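You operate a simulated robot arm through the tools that you are given. There is no shell and no other tool.

Carry out the task below with a simulated robot arm. There is one attempt and no reset: what you move stays moved.

## Task
Empty the spot cleaner's dirty tank into the blue pail.
Fine: switch off first, lay the stopper on the table, then refit the tank, then its stopper. Set down upright: grey stopper.

Only the result counts: the job must be done as asked and must still hold three seconds after the hand-in. Knocking over, shifting, dropping, spilling or breaking anything else fails it. Lids that push on must go on centred and level and be pressed home; caps that screw on are set level and turned clockwise until they are tight.

## Robot
A 7-joint arm with a fingered hand, fixed in place. Base frame: the origin is on the floor under the middle of its stand, x ahead of it, y to its left, z up. Units: mm, rad, N and s.
With the tool pointing down near the work surface it reaches from about 180 to 780 mm from the base axis. Its first joint turns from -1.204 to 3.002 rad. Payload 3.4 kg.
The tool frame sits at the grasp point between the pads (the TCP): z along the fingers, y along the line on which they close. The tips reach 39 mm beyond it. The gripper opens to 180 mm; its body begins 111 mm behind the TCP. The gripper is a hand of 3 fingers: y runs from the thumb to the fingers, the wrist lies at [0, 0, -262] in the tool frame, and closing takes about 1.5 s.
Orientation is told as [roll, pitch, yaw] about the base's x, y, z axes, in that order, counted from this pose: with the fingers straight down and closing along the base's y, the tool's x points along the base's -x, its y along +y and its z along -z.

## Interface
- The arm moves only by the tool play_rows. Its arguments are lists of equal length, an entry for each row: "linear": the shift along the tool's x, y, z in mm, a list of three; "turn": the turn, a rotation vector about the tool's x, y, z in rad, a list of three; "grip": the closure, from 0 (fully open) to 1 (shut). In form: {"linear": [[dx, dy, dz], ...], "turn": [[wx, wy, wz], ...], "grip": [grip, ...]}. A call has 1 to 20 rows; each row shifts and turns the commanded pose from where the row before left it, along the tool's axes as they then stand. Rows are played at 5 a second. More than 50 mm and 0.15 rad between two rows, or a gripper value outside its range, and nothing of the call is played. Where a pose cannot be reached the arm comes as near as it can. A force on the tool above 40 N (or 10 N above the force at the start of the call, whichever is more), or a blocked arm, ends the call early, and 0.2 s more pass. The fingers move at their own pace (about 72 mm/s each) and stop on an object; they squeeze with about 23 N. The grip force told is the motor's: it shows also when the fingers shut on nothing. Time passes only in rows, and 0.2 s behind the last, so rows that do not move let the fingers close. It gives the time, the measured TCP pose, the force on the tool (base axes), the opening and the grip force at its end, in the units of the frame above (readings bear some noise), with the torque about the TCP (base axes, N m) and any sound that the robot's microphone picked up.
- Cameras (640 x 400 px; columns grow to the right, rows downward): "scene" is fixed at [219.1, 653.7, 1510.2]; the picture's right is [-0.95, -0.31, 0.00], its down [-0.18, 0.55, -0.82] and it looks along [0.26, -0.78, -0.57] (base axes); focal length 273 px, centre (320, 200). "wrist" rides on the gripper at [63, -36, -128] in the tool frame; the picture's right is [0.50, 0.87, 0.00], its down [-0.75, 0.44, -0.49] and it looks along [-0.43, 0.25, 0.87] (tool axes); focal length 226 px, centre (320, 200). There is no depth. A picture from a camera that has moved, and an enlarged one, comes with that camera's place and axes in the base frame and with its lens. The place of the scene camera against the robot may be out by one fixed shift of up to 12 mm in any direction.
- camera(camera): a new picture of that camera. The clock stands still meanwhile.
- slide_trunk(by): moves the trunk up (or, below 0, down) by that many mm; the arm rides with it, the base frame stays. It gives what a move gives, with no picture.
- preshape(shape): the hand has 3 fingers and takes this shape, open, in about a second: jaw (thumb against the fingers, like two jaws); tri (thumb and two fingers); tip (a fingertip pinch); poke (one finger out to press); point (the index stretched); flat (the hand flat); cup (the hand cupped); fist (a fist). The gripper value then closes the fingers along that shape, each until it touches; the sizes above hold for jaw. It gives what a move gives, with no picture.
- enlarge(camera, box): a new picture of the part [left, top, right, bottom] of that camera's present view, enlarged. The clock stands still meanwhile.
- close_job(): hands the job in; it is judged then, once.

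Nothing tells you positions but the pictures and the camera data. Unless the task says otherwise, let go and move clear before handing in.

The tools are called after "Call:" as a command line: name --argument value ..., lists and objects as JSON in quotes. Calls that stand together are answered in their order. play_rows: Moves the arm, as the interface text tells. Its arguments: {"type":"object","properties":{"linear":{"type":"array","items":{"type":"array","items":{"type":"number"}}},"turn":{"type":"array","items":{"type":"array","items":{"type":"number"}}},"grip":{"type":"array","items":{"type":"number"}}},"required":["linear","turn","grip"]} The other tools are called the same way: slide_trunk (by) moves the trunk up or down; preshape (shape) gives the hand a shape; camera (camera) takes a picture; enlarge (camera, box) takes an enlarged picture of a part of a camera's view; close_job () hands the job in.

At the start:

```text
time_s: 0.0
eef_pos: [357.6, -70.7, 1350.2]
ee_rot: [0.002, 0.001, 0.0]
force: [0.1, -1.0, 0.2]
wrist_torque: [0.03, 0.0, 0.0]
finger_gap: 180.0
gripper_force: 0.1
shape: jaw
trunk travel left (down, up): [-225.0, 317.0]
```

scene: 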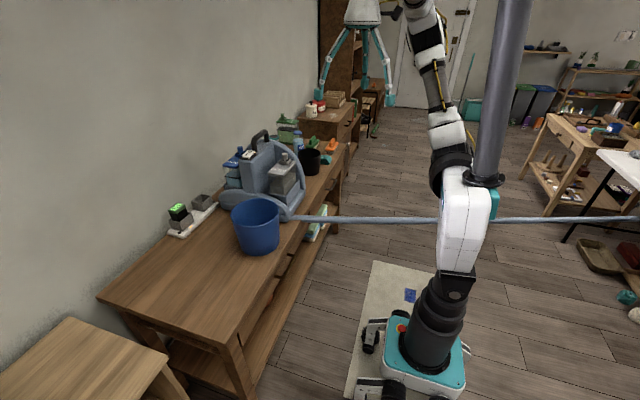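
wrist: 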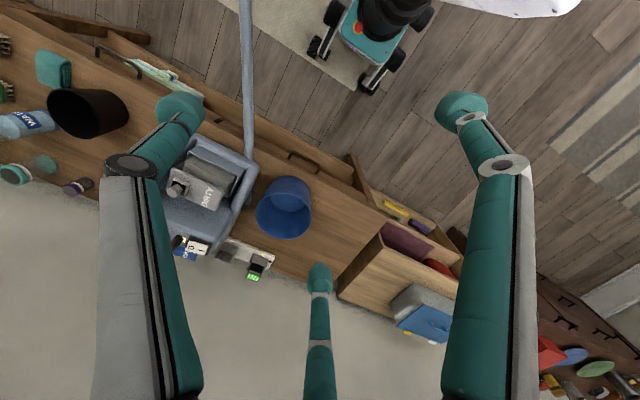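

I see a bench with a blue-grey spot cleaner, a blue pail in front of it, and a black pail and bottles further along. I'll look closer before moving anything.

Call:
enlarge --camera "scene" --box '[200, 110, 340, 230]'

Call:
enlarge --camera "wrist" --box '[130, 110, 330, 290]'

Call:
enlarge --camera "scene" --box '[150, 180, 300, 270]'

```text
3.33 times, centred on (270, 170) of scene
camera zoom: at [219.1, 653.7, 1510.2], right [-0.95, -0.31, 0.0], down [-0.18, 0.55, -0.82], along [0.26, -0.78, -0.57], focal length 910 px, centre (487, 300)
```

zoom: 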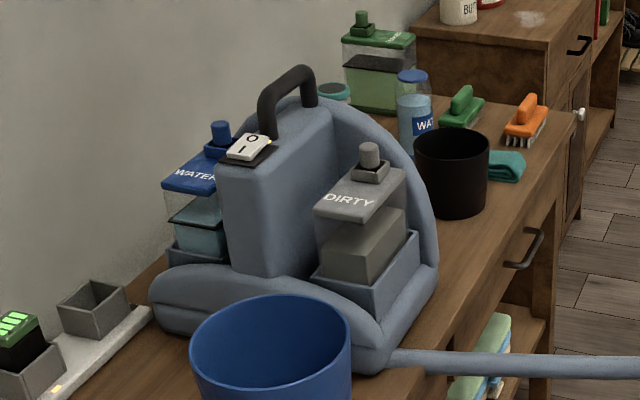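

```text
2.22 times, centred on (230, 200) of wrist
camera zoom: at [294.7, -107.1, 1479.3], right [-0.5, 0.87, 0.0], down [0.75, 0.44, 0.49], along [0.43, 0.25, -0.87], focal length 502 px, centre (520, 200)
```

zoom: 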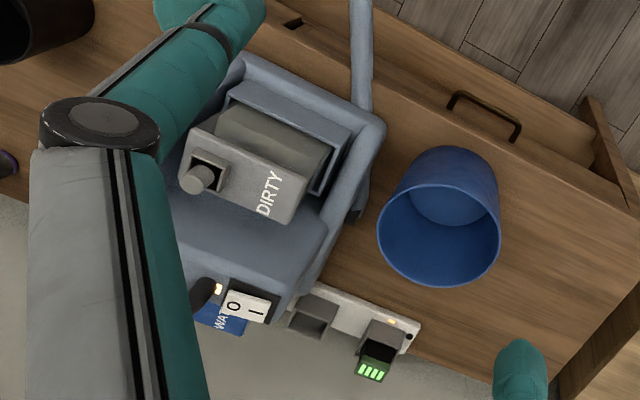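

```text
4.27 times, centred on (225, 225) of scene
camera zoom: at [219.1, 653.7, 1510.2], right [-0.95, -0.31, 0.0], down [-0.18, 0.55, -0.82], along [0.26, -0.78, -0.57], focal length 1165 px, centre (725, 93)
```

zoom: 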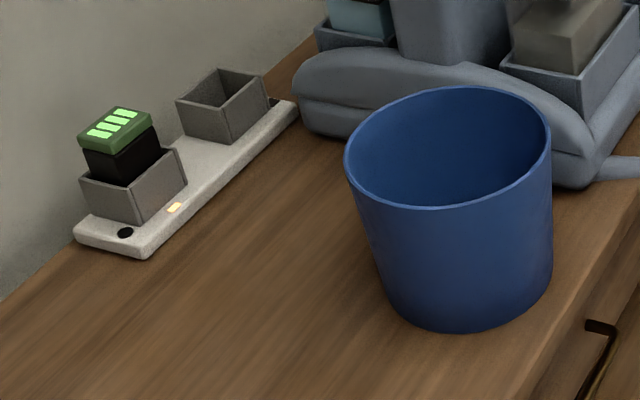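

The pail looks to be near (680, -12) with its rim at z≈915. The dirty tank's stopper is around (670, -272, 1025) and the rocker switch around (780, -182, 1050). I'll move the hand over the machine at a safe height for better views.

Call:
play_rows --linear '[[-40, -26, 10], [-40, -26, 10], [-40, -26, 10], [-40, -26, 10], [-40, -26, 10], [0, 0, 0]]' --turn '[[0, 0, 0], [0, 0, 0], [0, 0, 0], [0, 0, 0], [0, 0, 0], [0, 0, 0]]' --grip '[0, 0, 0, 0, 0, 0]'

Call:
camera --camera "wrist"

Call:
camera --camera "scene"

```text
time_s: 1.4
eef_pos: [554.0, -196.0, 1304.3]
ee_rot: [-0.002, -0.002, 0.002]
force: [-0.4, 0.0, 0.3]
wrist_torque: [0.02, -0.07, -0.01]
finger_gap: 180.1
gripper_force: 0.0
shape: jaw
trunk travel left (down, up): [-225.0, 317.0]
```

```text
taken
camera wrist: at [491.4, -233.9, 1432.6], right [-0.5, 0.87, 0.0], down [0.75, 0.44, 0.49], along [0.43, 0.25, -0.87], focal length 226 px, centre (320, 200)
```

wrist: 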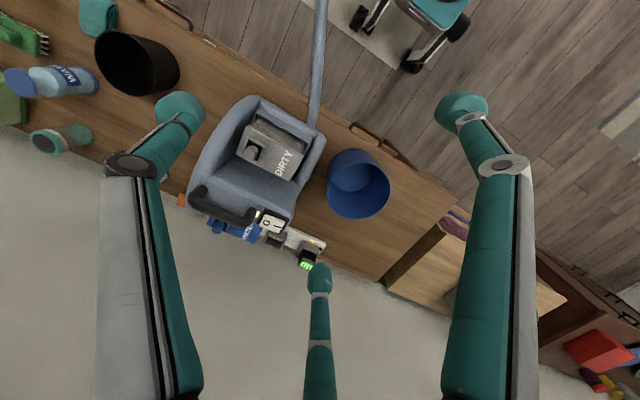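

```text
taken
```

scene: 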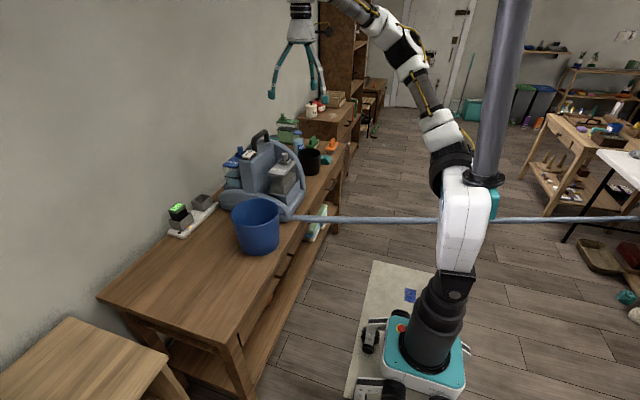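

Call:
enlarge --camera "wrist" --box '[180, 85, 340, 275]'

Call:
enlarge --camera "wrist" --box '[300, 130, 420, 240]'

Call:
enlarge --camera "scene" --box '[255, 140, 315, 180]'

Call:
enlarge --camera "scene" --box '[220, 130, 280, 170]'

```text
2.11 times, centred on (260, 180) of wrist
camera zoom: at [491.4, -233.9, 1432.6], right [-0.5, 0.87, 0.0], down [0.75, 0.44, 0.49], along [0.43, 0.25, -0.87], focal length 476 px, centre (446, 242)
```

zoom: 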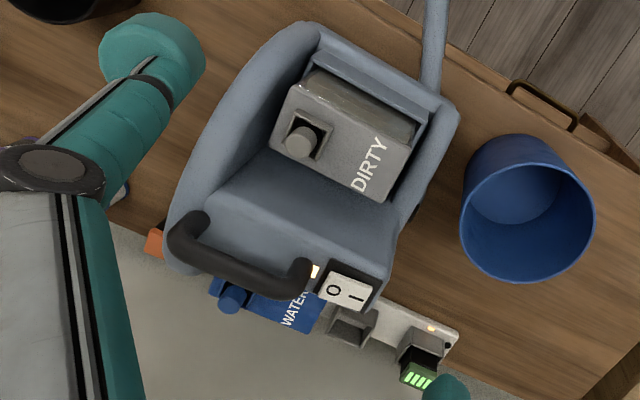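

```text
3.64 times, centred on (360, 185) of wrist
camera zoom: at [491.4, -233.9, 1432.6], right [-0.5, 0.87, 0.0], down [0.75, 0.44, 0.49], along [0.43, 0.25, -0.87], focal length 822 px, centre (174, 254)
```

zoom: 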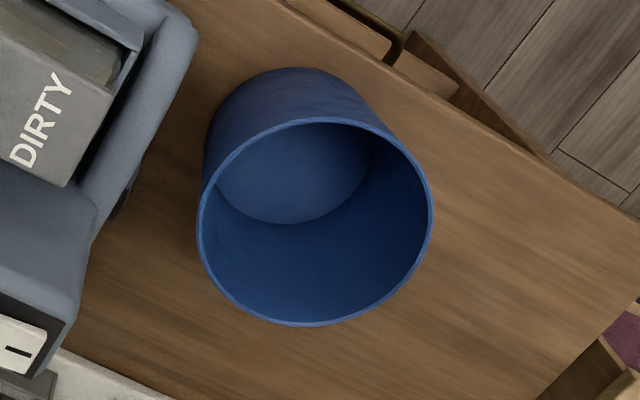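

```text
10.00 times, centred on (285, 160) of scene
camera zoom: at [219.1, 653.7, 1510.2], right [-0.95, -0.31, 0.0], down [-0.18, 0.55, -0.82], along [0.26, -0.78, -0.57], focal length 2732 px, centre (670, 600)
```

zoom: 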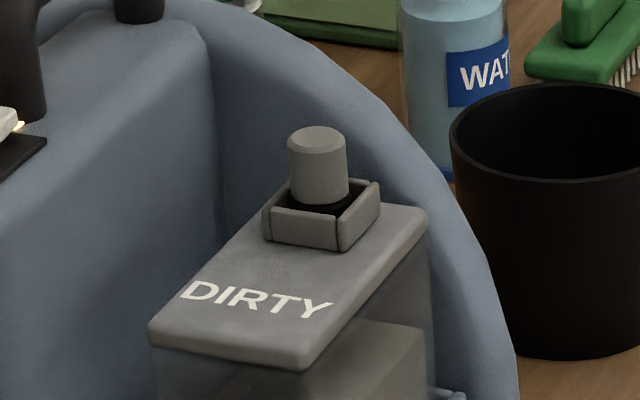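

```text
10.00 times, centred on (250, 150) of scene
camera zoom: at [219.1, 653.7, 1510.2], right [-0.95, -0.31, 0.0], down [-0.18, 0.55, -0.82], along [0.26, -0.78, -0.57], focal length 2732 px, centre (1020, 700)
```

zoom: 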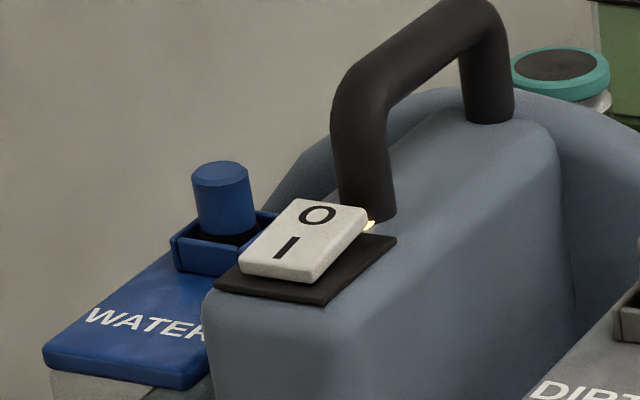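

The machine is aligned with the base axes. The dirty tank's lid spans about x 634–702 and y -306 to -186, with the stopper at (671, -279, 1022). The rocker's O end is near (785, -197, 1044) and the pail rim is centred at (673, -12, 919). Before working I'll test how the hand shapes look, in free space.

Call:
play_rows --linear '[[0, 0, 0], [0, 0, 0], [0, 0, 0], [0, 0, 0], [0, 0, 0], [0, 0, 0], [0, 0, 0], [0, 0, 0]]' --turn '[[0, 0, 0], [0, 0, 0], [0, 0, 0], [0, 0, 0], [0, 0, 0], [0, 0, 0], [0, 0, 0], [0, 0, 0]]' --grip '[0.6, 0.6, 0.6, 0.6, 0.6, 0.6, 0.6, 0.6]'

Call:
camera --camera "wrist"

Call:
enlarge --camera "scene" --box '[240, 0, 360, 110]'

```text
time_s: 3.2
eef_pos: [557.1, -198.2, 1303.2]
ee_rot: [0.0, 0.001, 0.001]
force: [-0.9, -0.4, -0.4]
wrist_torque: [0.03, 0.03, 0.0]
finger_gap: 72.4
gripper_force: 0.1
shape: jaw
trunk travel left (down, up): [-225.0, 317.0]
```

```text
taken
camera wrist: at [493.1, -233.9, 1431.5], right [-0.5, 0.87, 0.0], down [0.75, 0.44, 0.49], along [0.43, 0.25, -0.87], focal length 226 px, centre (320, 200)
```

wrist: 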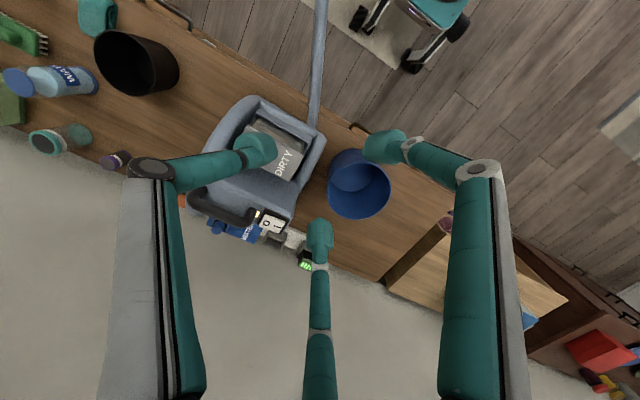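

```text
3.64 times, centred on (300, 55) of scene
camera zoom: at [219.1, 653.7, 1510.2], right [-0.95, -0.31, 0.0], down [-0.18, 0.55, -0.82], along [0.26, -0.78, -0.57], focal length 993 px, centre (393, 727)
```

zoom: 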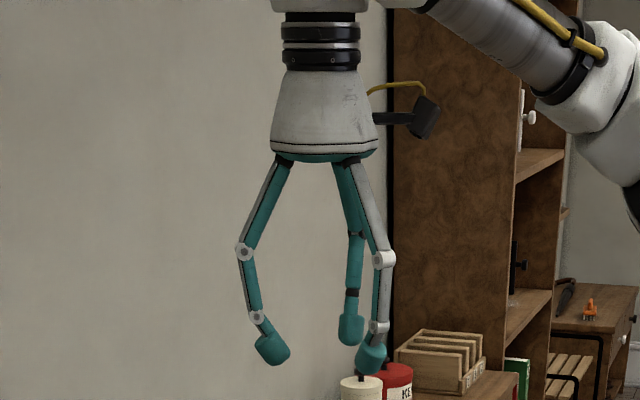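

In this state the fingers close radially from three sides. I'll look at the other hand shapes while well clear of everything.

Call:
preshape --shape "jaw"

Call:
camera --camera "wrist"

Call:
preshape --shape "tri"

Call:
camera --camera "wrist"

Call:
preshape --shape "tip"

Call:
camera --camera "wrist"

Call:
preshape --shape "poke"

Call:
camera --camera "wrist"

Call:
enlarge --camera "scene" --box '[240, 0, 360, 110]'

```text
time_s: 4.1
eef_pos: [555.4, -197.4, 1303.0]
ee_rot: [0.0, -0.001, 0.0]
force: [0.2, -0.1, 0.0]
wrist_torque: [0.03, 0.0, 0.0]
finger_gap: 179.8
gripper_force: 0.0
shape: jaw
trunk travel left (down, up): [-225.0, 317.0]
```

```text
taken
camera wrist: at [493.1, -233.8, 1431.5], right [-0.5, 0.87, 0.0], down [0.75, 0.44, 0.49], along [0.43, 0.25, -0.87], focal length 226 px, centre (320, 200)
```

wrist: 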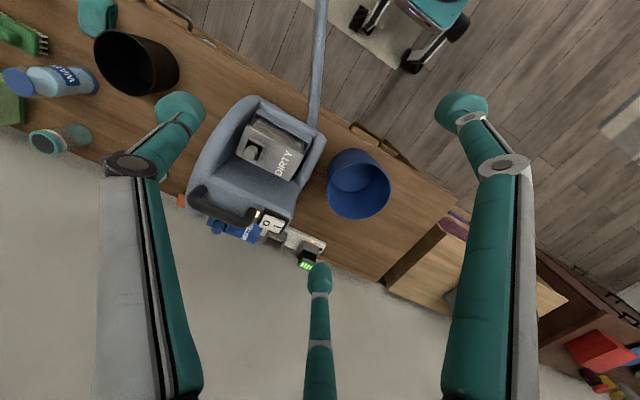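

```text
time_s: 5.0
eef_pos: [555.8, -196.6, 1303.4]
ee_rot: [-0.002, 0.001, 0.0]
force: [-1.6, 0.5, 0.0]
wrist_torque: [0.01, -0.01, -0.02]
finger_gap: 179.9
gripper_force: 0.1
shape: tri
trunk travel left (down, up): [-225.0, 317.0]
```

```text
taken
camera wrist: at [493.1, -233.8, 1431.5], right [-0.5, 0.87, 0.0], down [0.75, 0.44, 0.49], along [0.43, 0.25, -0.87], focal length 226 px, centre (320, 200)
```

wrist: 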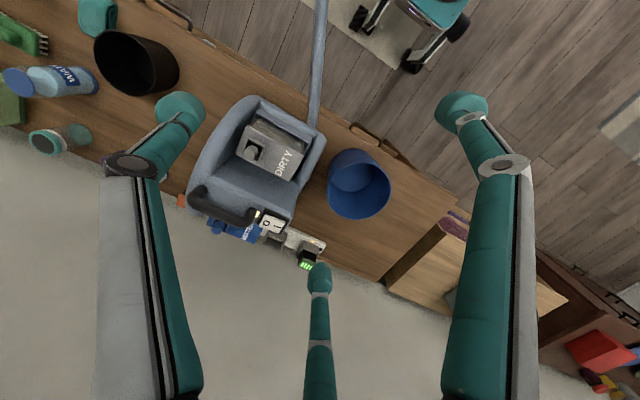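

```text
time_s: 5.9
eef_pos: [555.4, -196.9, 1301.4]
ee_rot: [-0.002, 0.001, 0.0]
force: [-0.2, 0.6, 0.7]
wrist_torque: [-0.03, 0.0, 0.01]
finger_gap: 179.5
gripper_force: 0.1
shape: tip
trunk travel left (down, up): [-225.0, 317.0]
```

```text
taken
camera wrist: at [493.1, -233.8, 1431.5], right [-0.5, 0.87, 0.0], down [0.75, 0.44, 0.49], along [0.43, 0.25, -0.87], focal length 226 px, centre (320, 200)
```

wrist: 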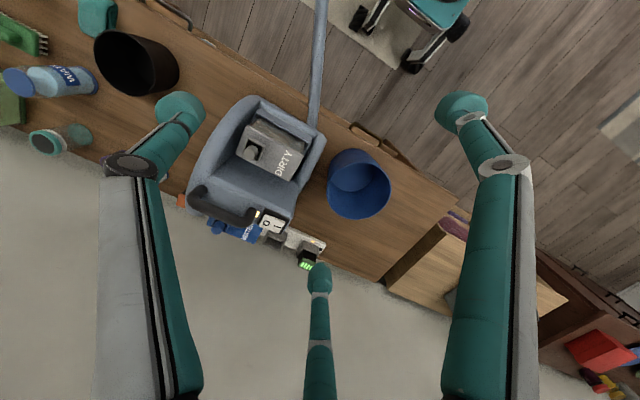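

```text
time_s: 6.8
eef_pos: [555.4, -197.5, 1302.3]
ee_rot: [0.0, -0.001, 0.0]
force: [0.5, 0.4, -0.4]
wrist_torque: [0.01, 0.0, 0.01]
finger_gap: 0.1
gripper_force: 0.2
shape: poke
trunk travel left (down, up): [-225.0, 317.0]
```

```text
taken
camera wrist: at [493.1, -233.8, 1431.5], right [-0.5, 0.87, 0.0], down [0.75, 0.44, 0.49], along [0.43, 0.25, -0.87], focal length 226 px, centre (320, 200)
```

wrist: 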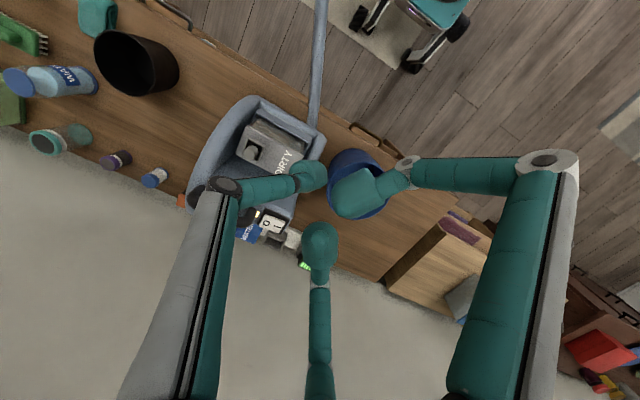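

```text
3.64 times, centred on (300, 55) of scene
camera zoom: at [219.1, 653.7, 1510.2], right [-0.95, -0.31, 0.0], down [-0.18, 0.55, -0.82], along [0.26, -0.78, -0.57], focal length 993 px, centre (393, 727)
```

zoom: 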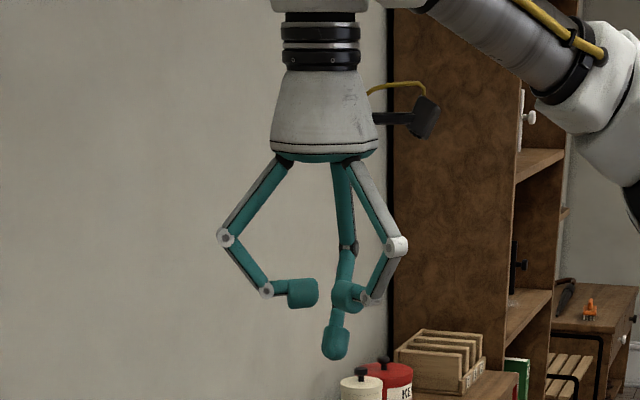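

In poke shape, the thumb ends up on the tool axis about 39 mm beyond the TCP, so I'll use it to press O. I'll tilt the tool about 35° so the hand stays on the robot and pail side, away from the handle, and stop short of the switch to check alignment.

Call:
play_rows --linear '[[0, 0, 0], [0, 0, 0], [0, 0, 0], [0, 0, 0], [0, 0, 0], [-22.8, 20.6, 30.4], [-22.8, 20.6, 30.4], [-22.8, 20.6, 30.4], [-22.8, 20.6, 30.4], [-22.8, 20.6, 30.4], [0, 0, 0]]' --turn '[[0.0848, -0.0848, 0], [0.0848, -0.0848, 0], [0.0848, -0.0848, 0], [0.0848, -0.0848, 0], [0.0848, -0.0848, 0], [0, 0, 0], [0, 0, 0], [0, 0, 0], [0, 0, 0], [0, 0, 0], [0, 0, 0]]' --grip '[1, 1, 1, 1, 1, 1, 1, 1, 1, 1, 1]'

Call:
camera --camera "wrist"

Call:
enlarge --camera "scene" --box '[200, 70, 330, 190]'

```text
time_s: 9.2
eef_pos: [724.9, -152.1, 1183.5]
ee_rot: [-0.453, -0.412, 0.097]
force: [0.8, -0.4, 0.1]
wrist_torque: [0.06, 0.01, 0.04]
finger_gap: 0.5
gripper_force: 23.2
shape: jaw
trunk travel left (down, up): [-225.0, 317.0]
```

```text
taken
camera wrist: at [614.2, -140.7, 1278.7], right [-0.38, 0.75, -0.55], down [0.53, 0.66, 0.53], along [0.76, -0.09, -0.64], focal length 226 px, centre (320, 200)
```

wrist: 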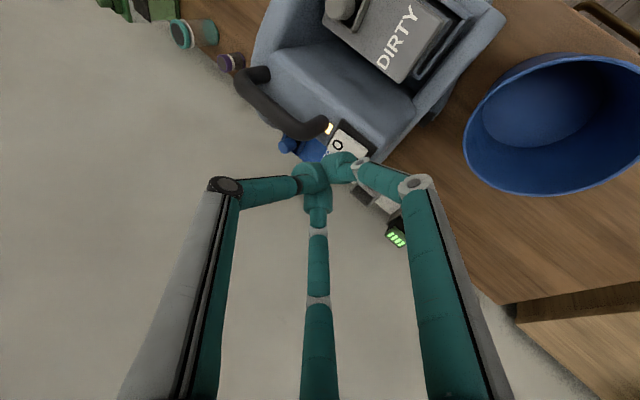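

```text
3.33 times, centred on (265, 130) of scene
camera zoom: at [219.1, 653.7, 1510.2], right [-0.95, -0.31, 0.0], down [-0.18, 0.55, -0.82], along [0.26, -0.78, -0.57], focal length 910 px, centre (503, 433)
```

zoom: 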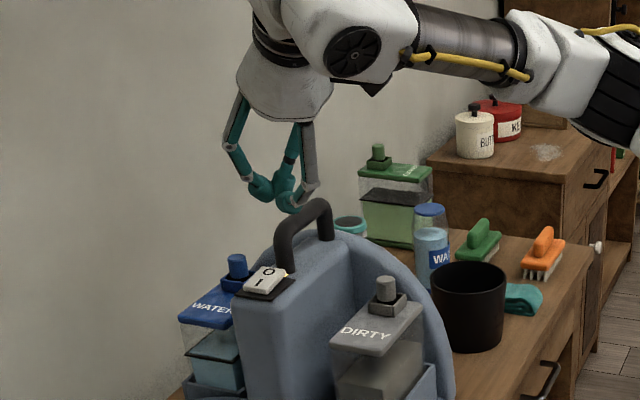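

Commanding grip 1 put the hand back into a closed jaw. I'll re-form poke here, where there's room, and test which grip value keeps that shape.

Call:
preshape --shape "poke"

Call:
play_rows --linear '[[0, 0, 0], [0, 0, 0]]' --turn '[[0, 0, 0], [0, 0, 0]]' --grip '[0, 0]'

Call:
camera --camera "wrist"

```text
time_s: 10.1
eef_pos: [727.6, -151.7, 1181.6]
ee_rot: [-0.452, -0.412, 0.097]
force: [-0.6, -0.8, 0.0]
wrist_torque: [0.01, 0.01, 0.0]
finger_gap: 0.0
gripper_force: 0.1
shape: poke
trunk travel left (down, up): [-225.0, 317.0]
```

```text
time_s: 10.7
eef_pos: [727.6, -152.4, 1181.0]
ee_rot: [-0.453, -0.412, 0.095]
force: [0.7, 0.4, 0.0]
wrist_torque: [0.0, -0.02, 0.0]
finger_gap: 0.1
gripper_force: 0.1
shape: poke
trunk travel left (down, up): [-225.0, 317.0]
```

```text
taken
camera wrist: at [615.7, -140.3, 1277.4], right [-0.38, 0.75, -0.55], down [0.53, 0.66, 0.53], along [0.76, -0.09, -0.65], focal length 226 px, centre (320, 200)
```

wrist: 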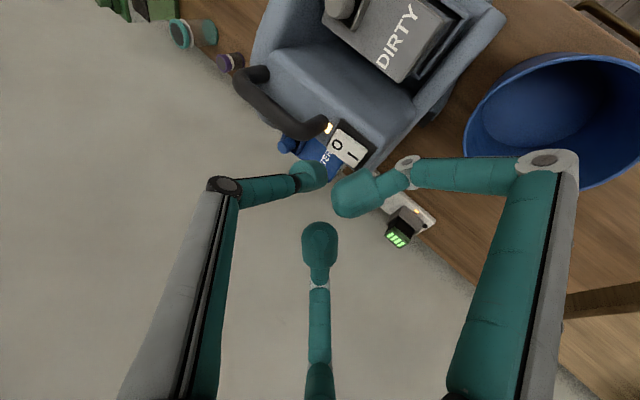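

Call:
enlarge --camera "wrist" --box '[270, 100, 400, 200]'

Call:
enlarge --camera "scene" --box '[220, 100, 300, 165]'

```text
4.00 times, centred on (335, 150) of wrist
camera zoom: at [615.7, -140.3, 1277.4], right [-0.38, 0.75, -0.55], down [0.53, 0.66, 0.53], along [0.76, -0.09, -0.65], focal length 904 px, centre (260, 400)
```

zoom: 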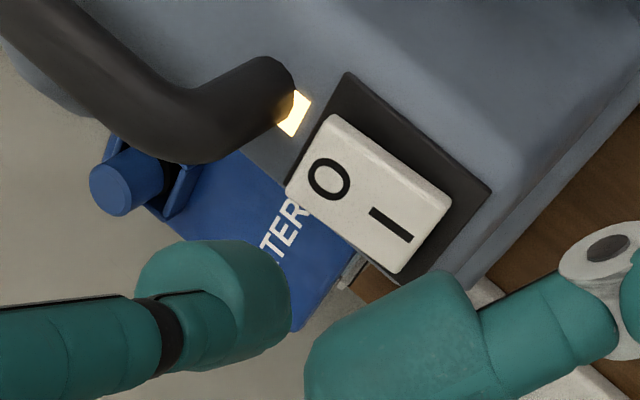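

```text
6.15 times, centred on (260, 132) of scene
camera zoom: at [219.1, 653.7, 1510.2], right [-0.95, -0.31, 0.0], down [-0.18, 0.55, -0.82], along [0.26, -0.78, -0.57], focal length 1681 px, centre (689, 615)
```

zoom: 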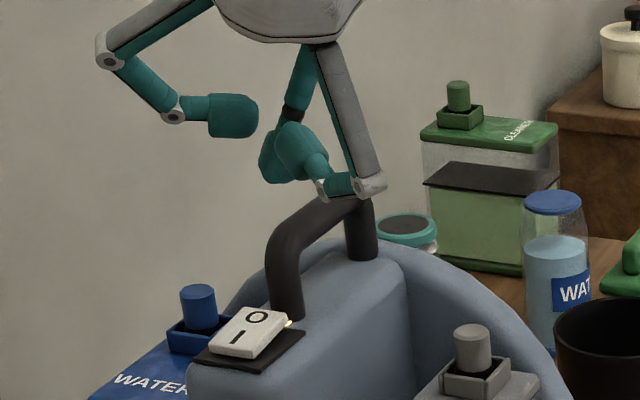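

Grip 0 holds the poke shape, and the tip lies on the tool axis as expected. The rocker spans y -204 to -161 at x≈780, with the lamp lit by the handle. I'll move the tip to about 25 mm above the O end.

Call:
play_rows --linear '[[-0.5, 3.4, 28.9], [-0.5, 3.4, 28.9], [-0.5, 3.4, 28.9], [0, 0, 0]]' --turn '[[0, 0, 0], [0, 0, 0], [0, 0, 0], [0, 0, 0]]' --grip '[0, 0, 0, 0]'

Call:
enlarge --camera "wrist" --box '[250, 90, 390, 220]'

Call:
enlarge --camera "scene" --box '[220, 110, 290, 165]'

```text
time_s: 11.7
eef_pos: [764.4, -178.9, 1107.1]
ee_rot: [-0.451, -0.412, 0.097]
force: [0.1, 0.0, 0.0]
wrist_torque: [-0.01, -0.01, 0.0]
finger_gap: 0.0
gripper_force: 0.1
shape: poke
trunk travel left (down, up): [-225.0, 317.0]
```

```text
3.08 times, centred on (320, 155) of wrist
camera zoom: at [653.5, -166.9, 1203.3], right [-0.38, 0.75, -0.55], down [0.53, 0.66, 0.53], along [0.76, -0.09, -0.64], focal length 696 px, centre (320, 338)
```

zoom: 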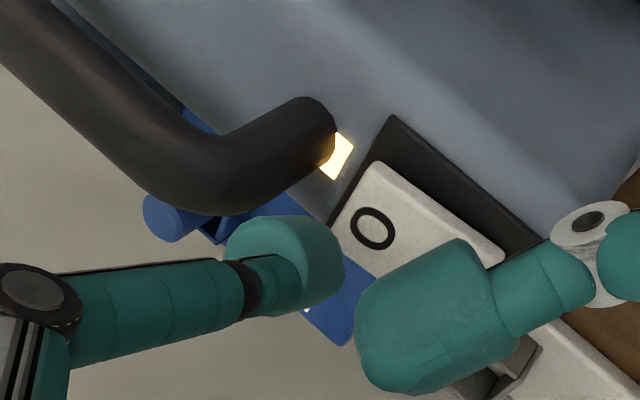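

```text
7.27 times, centred on (255, 138) of scene
camera zoom: at [219.1, 653.7, 1510.2], right [-0.95, -0.31, 0.0], down [-0.18, 0.55, -0.82], along [0.26, -0.78, -0.57], focal length 1986 px, centre (793, 654)
```

zoom: 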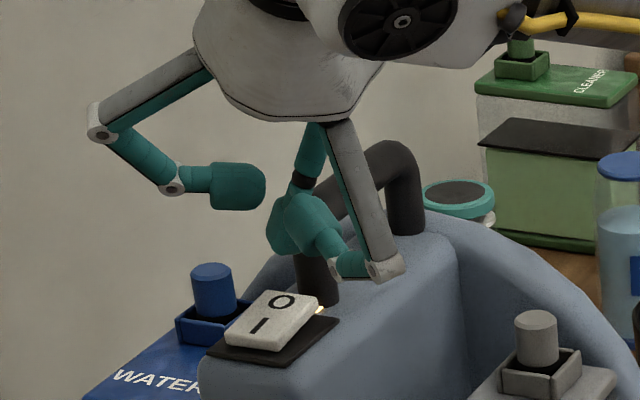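

The tip is straight above the O end. I'll lower vertically in small steps and watch the force.

Call:
play_rows --linear '[[2.4, 2.4, 4.95], [2.4, 2.4, 4.95], [2.4, 2.4, 4.95], [0.8, 0.8, 1.65], [0.8, 0.8, 1.65]]' --turn '[[0, 0, 0], [0, 0, 0], [0, 0, 0], [0, 0, 0], [0, 0, 0]]' --grip '[0, 0, 0, 0, 0]'

Call:
enlarge --camera "scene" --box '[220, 110, 290, 165]'

```text
time_s: 12.9
eef_pos: [765.9, -178.0, 1084.2]
ee_rot: [-0.452, -0.412, 0.095]
force: [0.0, -0.1, -0.4]
wrist_torque: [0.01, 0.02, 0.01]
finger_gap: 0.0
gripper_force: 0.1
shape: poke
trunk travel left (down, up): [-225.0, 317.0]
```

```text
7.27 times, centred on (255, 138) of scene
camera zoom: at [219.1, 653.7, 1510.2], right [-0.95, -0.31, 0.0], down [-0.18, 0.55, -0.82], along [0.26, -0.78, -0.57], focal length 1986 px, centre (793, 654)
```

zoom: 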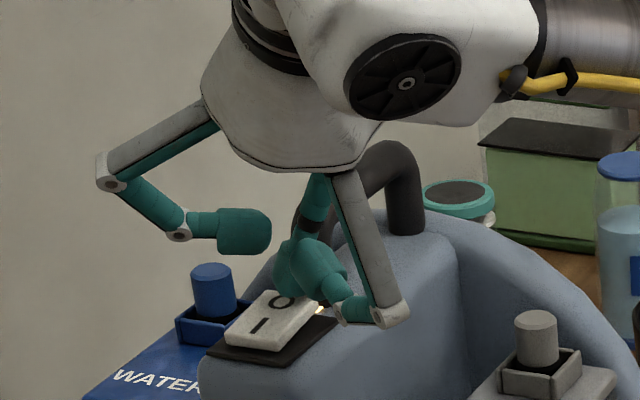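

Call:
play_rows --linear '[[0.6, 0.6, 1.24], [0.6, 0.6, 1.24], [0.6, 0.6, 1.24], [0.6, 0.6, 1.24]]' --turn '[[0, 0, 0], [0, 0, 0], [0, 0, 0], [0, 0, 0]]' --grip '[0, 0, 0, 0]'

Call:
enlarge --camera "wrist" --box '[250, 90, 390, 220]'

```text
time_s: 13.9
eef_pos: [767.1, -178.8, 1077.9]
ee_rot: [-0.452, -0.41, 0.096]
force: [0.3, -0.1, -0.2]
wrist_torque: [0.01, 0.0, 0.0]
finger_gap: 0.2
gripper_force: 0.1
shape: poke
trunk travel left (down, up): [-225.0, 317.0]
```

```text
3.08 times, centred on (320, 155) of wrist
camera zoom: at [654.3, -166.8, 1172.9], right [-0.38, 0.75, -0.55], down [0.53, 0.66, 0.53], along [0.76, -0.09, -0.65], focal length 696 px, centre (320, 338)
```

zoom: 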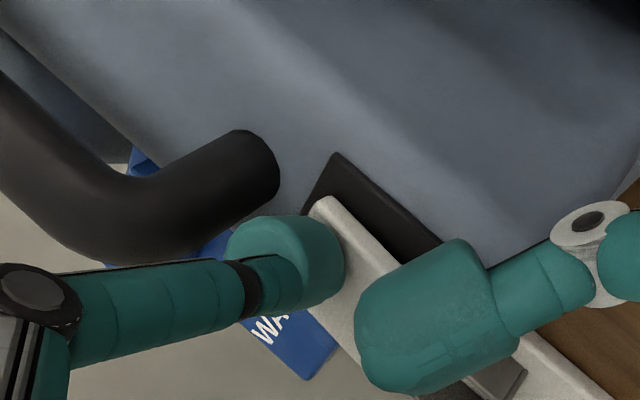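

Call:
enlarge --camera "scene" --box '[225, 125, 275, 165]'

Call:
enlarge --camera "wrist" --box '[285, 110, 345, 170]'

```text
10.00 times, centred on (250, 145) of scene
camera zoom: at [219.1, 653.7, 1510.2], right [-0.95, -0.31, 0.0], down [-0.18, 0.55, -0.82], along [0.26, -0.78, -0.57], focal length 2732 px, centre (1020, 750)
```

zoom: 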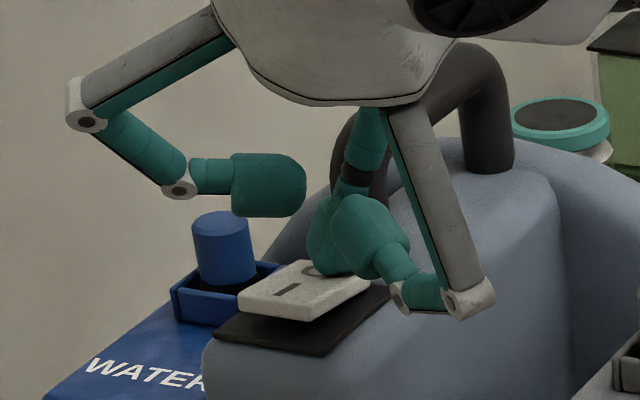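

```text
6.67 times, centred on (315, 140) of wrist
camera zoom: at [654.3, -166.8, 1172.9], right [-0.38, 0.75, -0.55], down [0.53, 0.66, 0.53], along [0.76, -0.09, -0.65], focal length 1507 px, centre (353, 600)
```

zoom: 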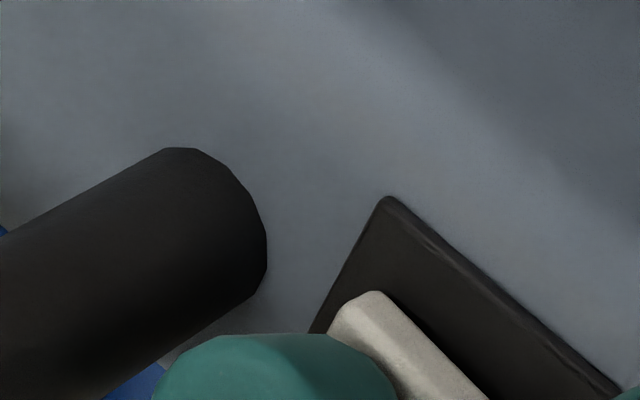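

The rocker appears to have tipped toward O. I'll lift straight up and check the lamp.

Call:
play_rows --linear '[[-6, -6, -12.4], [-12, -12, -24.8], [-16, -16, -33], [0, 0, 0]]' --turn '[[0, 0, 0], [0, 0, 0], [0, 0, 0], [0, 0, 0]]' --grip '[0, 0, 0, 0]'

Call:
enlarge --camera "wrist" --box '[250, 90, 390, 220]'

Call:
enlarge --camera "scene" --box '[225, 125, 275, 165]'

```text
time_s: 14.9
eef_pos: [764.7, -178.9, 1162.3]
ee_rot: [-0.453, -0.409, 0.095]
force: [-0.7, -0.1, -0.1]
wrist_torque: [0.02, 0.02, 0.02]
finger_gap: 0.0
gripper_force: 0.0
shape: poke
trunk travel left (down, up): [-225.0, 317.0]
```

```text
3.08 times, centred on (320, 155) of wrist
camera zoom: at [654.2, -166.8, 1257.8], right [-0.38, 0.75, -0.55], down [0.53, 0.66, 0.53], along [0.76, -0.09, -0.65], focal length 696 px, centre (320, 338)
```

zoom: 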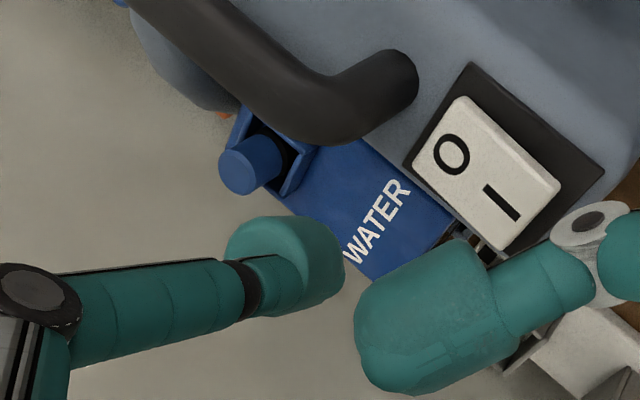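

```text
10.00 times, centred on (250, 145) of scene
camera zoom: at [219.1, 653.7, 1510.2], right [-0.95, -0.31, 0.0], down [-0.18, 0.55, -0.82], along [0.26, -0.78, -0.57], focal length 2732 px, centre (1020, 750)
```

zoom: 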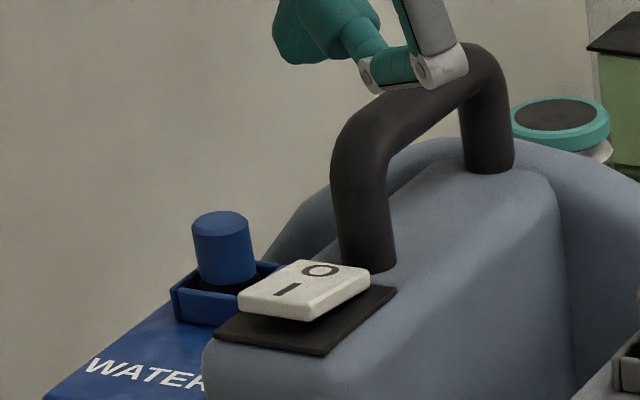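

The lamp is out and O is pressed, so the machine is off. Now the stopper: I'll back off, bring the tool vertical above the tank and look closely at the clearances.

Call:
play_rows --linear '[[20.6, -10.7, -29], [20.6, -10.7, -29], [20.6, -10.7, -29], [0, 0, 0], [0, 0, 0], [0, 0, 0], [0, 0, 0], [0, 0, 0], [0, -35, 0], [0, -35, 0], [0, -30, 0], [0, 0, 0]]' --turn '[[0, 0, 0], [0, 0, 0], [0, 0, 0], [-0.0848, 0.0848, 0], [-0.0848, 0.0848, 0], [-0.0848, 0.0848, 0], [-0.0848, 0.0848, 0], [-0.0848, 0.0848, 0], [0, 0, 0], [0, 0, 0], [0, 0, 0], [0, 0, 0]]' --grip '[0, 0, 0, 0, 0, 0, 0, 0, 0, 0, 0, 0]'

Call:
camera --camera "wrist"

Call:
enlarge --camera "wrist" --box '[150, 20, 350, 170]'

```text
time_s: 17.5
eef_pos: [671.7, -279.1, 1225.8]
ee_rot: [0.0, 0.0, 0.003]
force: [-0.4, -0.7, -0.2]
wrist_torque: [-0.01, -0.03, 0.0]
finger_gap: 0.0
gripper_force: 0.1
shape: poke
trunk travel left (down, up): [-225.0, 317.0]
```

```text
taken
camera wrist: at [609.5, -315.9, 1353.6], right [-0.5, 0.87, 0.0], down [0.75, 0.44, 0.49], along [0.43, 0.24, -0.87], focal length 226 px, centre (320, 200)
```

wrist: 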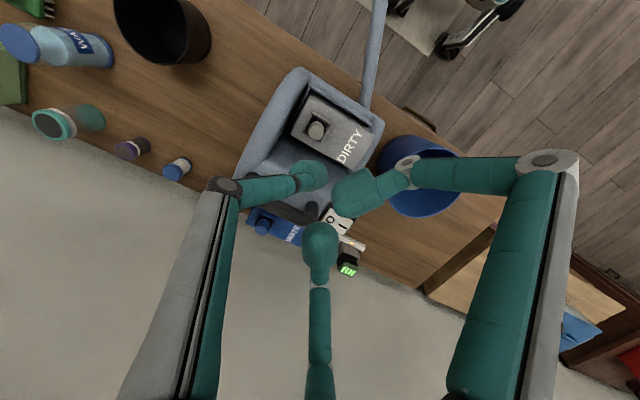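

```text
2.67 times, centred on (250, 95) of wrist
camera zoom: at [609.5, -315.9, 1353.6], right [-0.5, 0.87, 0.0], down [0.75, 0.44, 0.49], along [0.43, 0.24, -0.87], focal length 603 px, centre (507, 480)
```

zoom: 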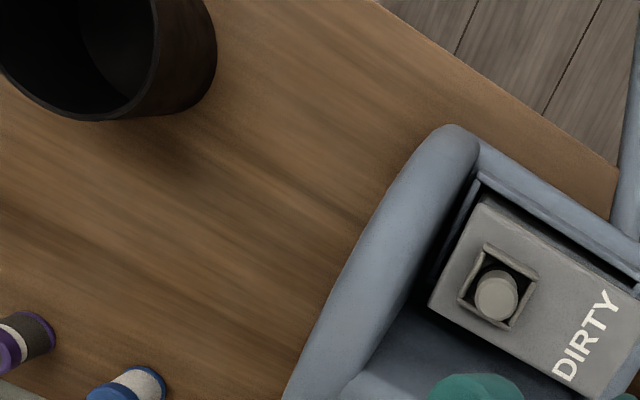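

From close up, the stopper is at about (680, -282) and slightly lower than I first estimated. I'll form the jaw here, well above everything, and look at the fingertip geometry at a small opening.

Call:
preshape --shape "jaw"

Call:
play_rows --linear '[[0, 0, 0], [0, 0, 0], [0, 0, 0], [0, 0, 0], [0, 0, 0], [0, 0, 0], [0, 0, 0], [0, 0, 0]]' --turn '[[0, 0, 0], [0, 0, 0], [0, 0, 0], [0, 0, 0], [0, 0, 0], [0, 0, 0], [0, 0, 0], [0, 0, 0]]' --grip '[0.86, 0.86, 0.86, 0.86, 0.86, 0.86, 0.86, 0.86]'

Call:
enlarge --camera "scene" --box '[240, 50, 320, 110]'

Call:
camera --camera "wrist"

Call:
enlarge --camera "wrist" --box '[230, 100, 410, 240]'

```text
time_s: 18.4
eef_pos: [671.6, -281.0, 1223.8]
ee_rot: [-0.002, 0.0, 0.001]
force: [-0.4, 1.0, 0.4]
wrist_torque: [0.0, -0.01, 0.01]
finger_gap: 179.8
gripper_force: 0.1
shape: jaw
trunk travel left (down, up): [-225.0, 317.0]
```

```text
time_s: 20.2
eef_pos: [671.6, -280.5, 1224.2]
ee_rot: [-0.001, -0.001, 0.0]
force: [-0.7, -0.1, -0.9]
wrist_torque: [-0.02, -0.02, 0.04]
finger_gap: 25.5
gripper_force: 0.1
shape: jaw
trunk travel left (down, up): [-225.0, 317.0]
```

```text
6.67 times, centred on (280, 80) of scene
camera zoom: at [219.1, 653.7, 1510.2], right [-0.95, -0.31, 0.0], down [-0.18, 0.55, -0.82], along [0.26, -0.78, -0.57], focal length 1821 px, centre (587, 1000)
```

zoom: 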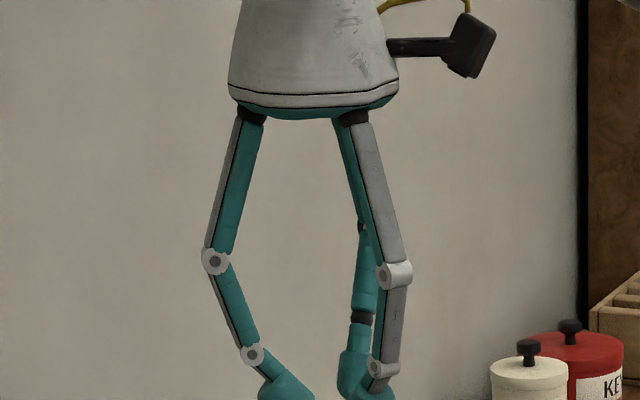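

```text
taken
camera wrist: at [609.5, -317.1, 1353.3], right [-0.5, 0.87, 0.0], down [0.75, 0.44, 0.49], along [0.43, 0.25, -0.87], focal length 226 px, centre (320, 200)
```

wrist: 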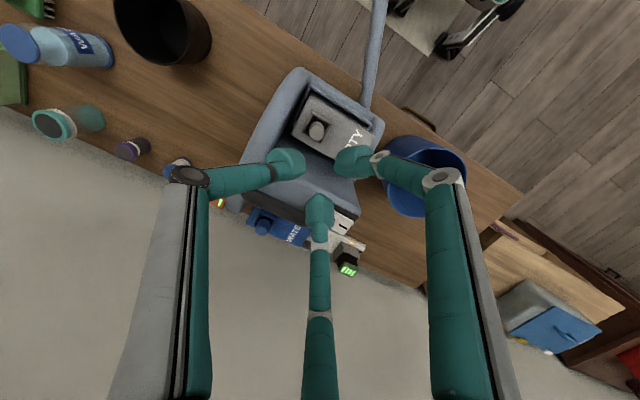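

```text
2.86 times, centred on (320, 170) of wrist
camera zoom: at [609.5, -317.1, 1353.3], right [-0.5, 0.87, 0.0], down [0.75, 0.44, 0.49], along [0.43, 0.25, -0.87], focal length 646 px, centre (320, 286)
```

zoom: 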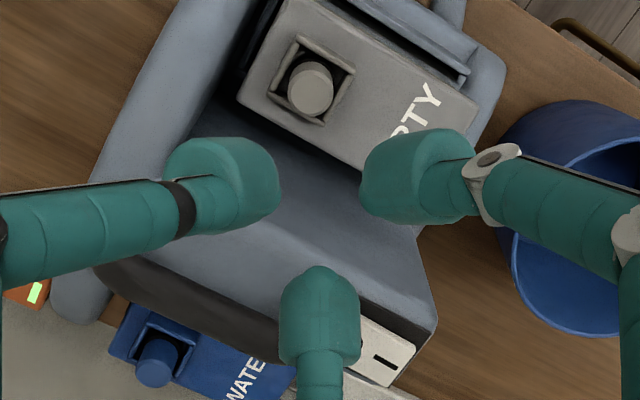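

Call:
enlarge --camera "scene" --box '[250, 80, 310, 130]'

Call:
enlarge --camera "wrist" --box '[240, 60, 400, 180]'

```text
8.00 times, centred on (280, 105) of scene
camera zoom: at [219.1, 653.7, 1510.2], right [-0.95, -0.31, 0.0], down [-0.18, 0.55, -0.82], along [0.26, -0.78, -0.57], focal length 2185 px, centre (640, 960)
```

zoom: 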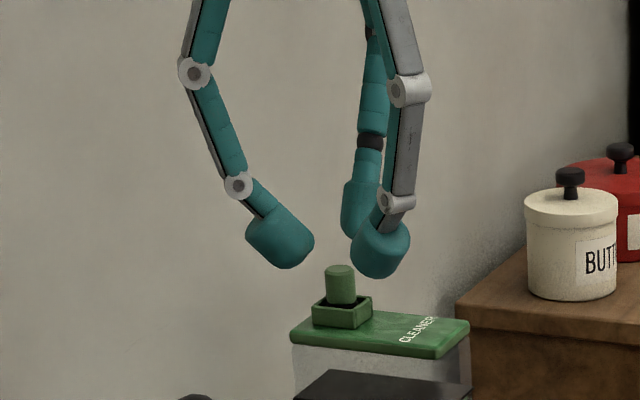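

```text
3.33 times, centred on (320, 120) of wrist
camera zoom: at [609.5, -317.1, 1353.3], right [-0.5, 0.87, 0.0], down [0.75, 0.44, 0.49], along [0.43, 0.25, -0.87], focal length 754 px, centre (320, 467)
```

zoom: 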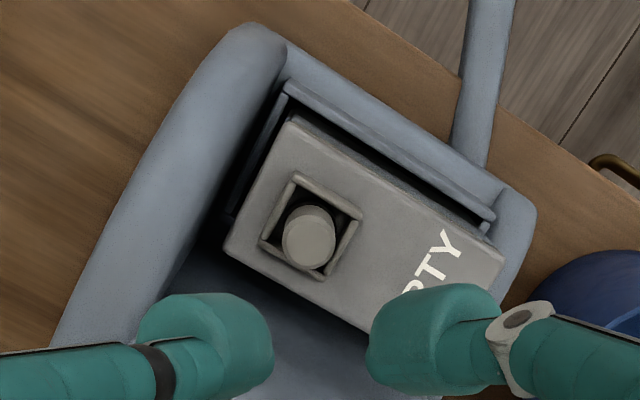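

The fingertips slope inward, so they contact about 20 mm below the TCP and reach 39 mm at their lowest. Turning the hand 180° puts the thumb over the DIRTY label and keeps the fingers off the shell on the -y side. I'll turn in place up here.

Call:
play_rows --linear '[[0, 0, 0], [0, 0, 0], [0, 0, 0], [0, 0, 0], [0, 0, 0], [0, 0, 0], [0, 0, 0], [0, 0, 0], [0, 0, 0], [0, 0, 0], [0, 0, 0]]' --turn '[[0, 0, -0.143], [0, 0, -0.143], [0, 0, -0.143], [0, 0, -0.143], [0, 0, -0.143], [0, 0, -0.143], [0, 0, -0.143], [0, 0, -0.143], [0, 0, -0.143], [0, 0, -0.143], [0, 0, -0.143]]' --grip '[0.77, 0.77, 0.77, 0.77, 0.77, 0.77, 0.77, 0.77, 0.77, 0.77, 0.77]'

Call:
enlarge --camera "wrist" --box '[160, 20, 480, 240]'

```text
time_s: 22.6
eef_pos: [672.5, -278.6, 1221.8]
ee_rot: [0.0, 0.003, 1.576]
force: [0.4, -0.2, 0.5]
wrist_torque: [0.03, -0.03, -0.02]
finger_gap: 41.2
gripper_force: 0.2
shape: jaw
trunk travel left (down, up): [-225.0, 317.0]
```

```text
1.82 times, centred on (320, 130) of wrist
camera zoom: at [708.5, -342.0, 1351.9], right [-0.86, -0.5, 0.0], down [-0.44, 0.75, 0.49], along [-0.25, 0.42, -0.87], focal length 411 px, centre (320, 327)
```

zoom: 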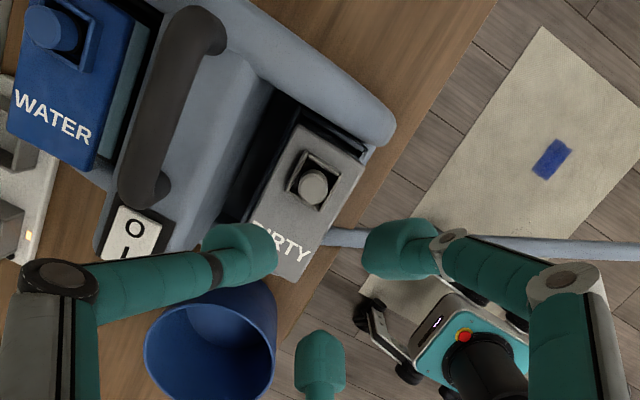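

Call:
enlarge --camera "wrist" --box '[250, 40, 370, 150]'

```text
3.64 times, centred on (310, 95) of wrist
camera zoom: at [708.5, -342.0, 1351.9], right [-0.86, -0.5, 0.0], down [-0.44, 0.75, 0.49], along [-0.25, 0.42, -0.87], focal length 822 px, centre (356, 582)
```

zoom: 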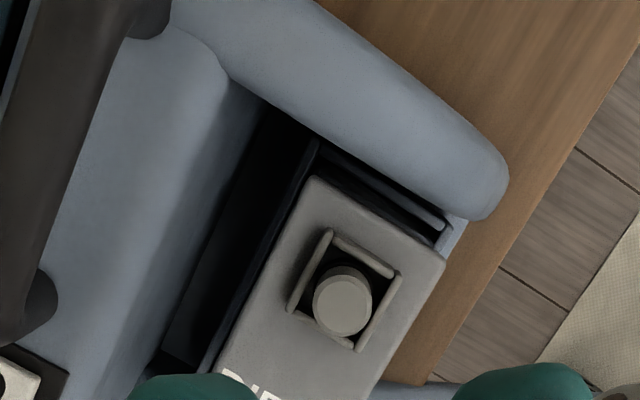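

There is a clear gap. The block face is at x≈740 and the shell's inner face at y≈-330, so fingers around the stopper at (681, -283, top z≈1011) will fit with the thumb toward +y. I'll turn another 85° and centre over the stopper.

Call:
play_rows --linear '[[0, 0, 0], [0, 0, 0], [0, 0, 0], [0, 0, 0], [0, 0, 0], [0, 0, 0], [0, 0, 0], [0, 0, 0], [0, 0, 0], [0, 0, 0], [0, 0, 0]]' --turn '[[0, 0, -0.1483], [0, 0, -0.1483], [0, 0, -0.1483], [0, 0, -0.1483], [0, 0, -0.1483], [0, 0, -0.1483], [0, 0, -0.1483], [0, 0, -0.1483], [0, 0, -0.1483], [0, 0, -0.1483], [0, 0, 0]]' --grip '[0.77, 0.77, 0.77, 0.77, 0.77, 0.77, 0.77, 0.77, 0.77, 0.77, 0.77]'

Call:
camera --camera "wrist"

Call:
enlarge --camera "wrist" --box '[250, 40, 390, 160]'

```text
time_s: 25.0
eef_pos: [451.4, -102.9, 1115.0]
ee_rot: [-0.001, 0.004, 3.053]
force: [-0.2, 0.1, -0.9]
wrist_torque: [0.01, -0.01, -0.01]
finger_gap: 40.9
gripper_force: 0.1
shape: jaw
out of reach, approached as far as the arm can: row 3, 4, 5, 6, 7, 8, 9, 10
trunk travel left (down, up): [-225.0, 317.0]
```

```text
taken
camera wrist: at [517.5, -73.2, 1243.9], right [0.42, -0.91, 0.0], down [-0.79, -0.37, 0.49], along [-0.44, -0.21, -0.87], focal length 226 px, centre (320, 200)
```

wrist: 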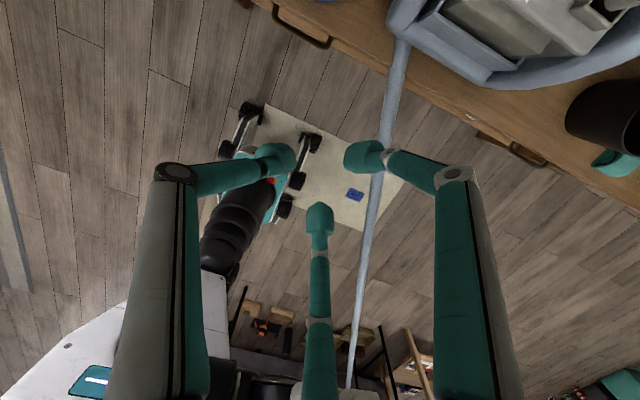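

```text
3.33 times, centred on (320, 100) of wrist
camera zoom: at [517.5, -73.2, 1243.9], right [0.42, -0.91, 0.0], down [-0.79, -0.37, 0.49], along [-0.44, -0.21, -0.87], focal length 754 px, centre (320, 533)
```

zoom: 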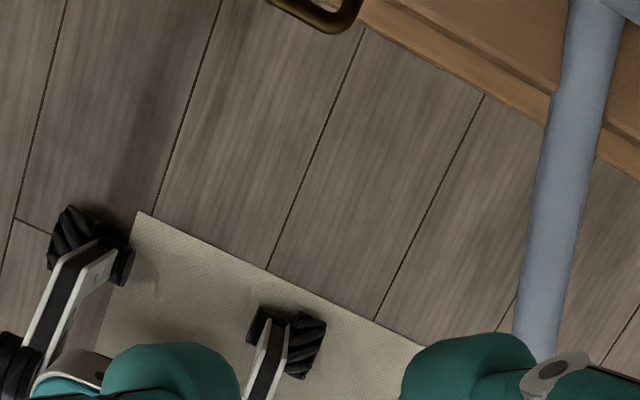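

The arm couldn't reach that yaw there and swung away to (451, -103, 1115). I'll check that nothing was touched.

Call:
camera --camera "scene"

Call:
enlarge --camera "scene" --box '[200, 110, 340, 230]'

```text
taken
```

scene: 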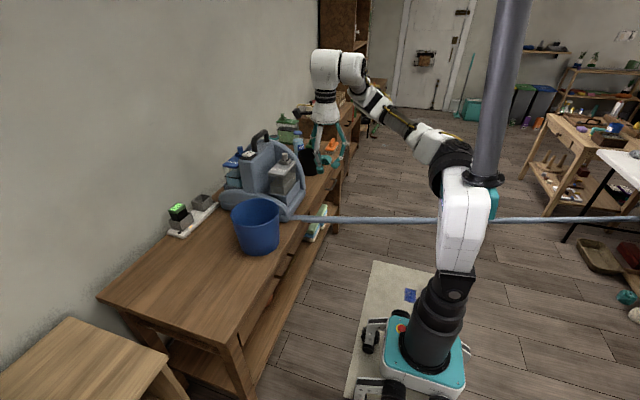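

```text
3.33 times, centred on (270, 170) of scene
camera zoom: at [219.1, 653.7, 1510.2], right [-0.95, -0.31, 0.0], down [-0.18, 0.55, -0.82], along [0.26, -0.78, -0.57], focal length 910 px, centre (487, 300)
```

zoom: 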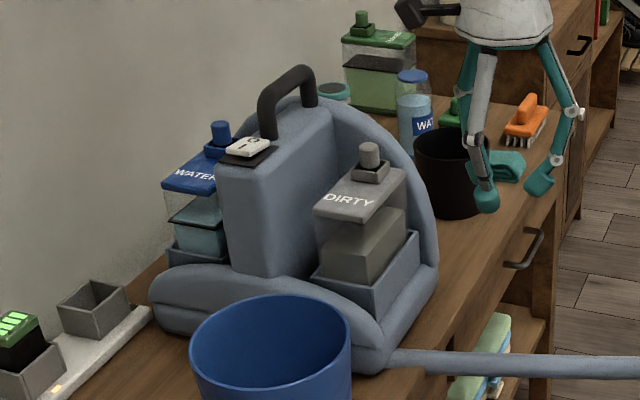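

Nothing was disturbed. The three fingers are 120° symmetric, so a yaw of about 57° gives the same finger directions and is within reach. I'll turn back.

Call:
play_rows --linear '[[0, 0, 0], [0, 0, 0], [0, 0, 0], [0, 0, 0], [0, 0, 0], [0, 0, 0], [0, 0, 0], [0, 0, 0], [0, 0, 0], [0, 0, 0]]' --turn '[[0, 0, 0.145], [0, 0, 0.145], [0, 0, 0.145], [0, 0, 0.145], [0, 0, 0.145], [0, 0, 0.145], [0, 0, 0.145], [0, 0, 0.145], [0, 0, 0.145], [0, 0, 0.145]]' --grip '[0.77, 0.77, 0.77, 0.77, 0.77, 0.77, 0.77, 0.77, 0.77, 0.77]'

```text
time_s: 27.2
eef_pos: [451.4, -100.9, 1114.4]
ee_rot: [-0.001, 0.001, 1.604]
force: [0.9, -1.3, 0.8]
wrist_torque: [-0.02, -0.03, -0.02]
finger_gap: 40.9
gripper_force: 0.0
shape: jaw
trunk travel left (down, up): [-225.0, 317.0]
```

Call:
play_rows --linear '[[0, 0, -10], [0, 0, -10], [0, 0, -10], [0, 0, 0], [0, 0, 0], [0, 0, 0]]' --turn '[[0, 0, 0.1218], [0, 0, 0.1218], [0, 0, 0.1218], [0, 0, 0.1218], [0, 0, 0.1218], [0, 0, 0]]' --grip '[0.77, 0.77, 0.77, 0.77, 0.77, 0.77]'

```text
time_s: 28.6
eef_pos: [452.2, -102.2, 1145.0]
ee_rot: [-0.002, 0.0, 0.995]
force: [-0.1, -0.5, 0.3]
wrist_torque: [0.0, -0.01, 0.0]
finger_gap: 41.1
gripper_force: 0.0
shape: jaw
trunk travel left (down, up): [-225.0, 317.0]
```

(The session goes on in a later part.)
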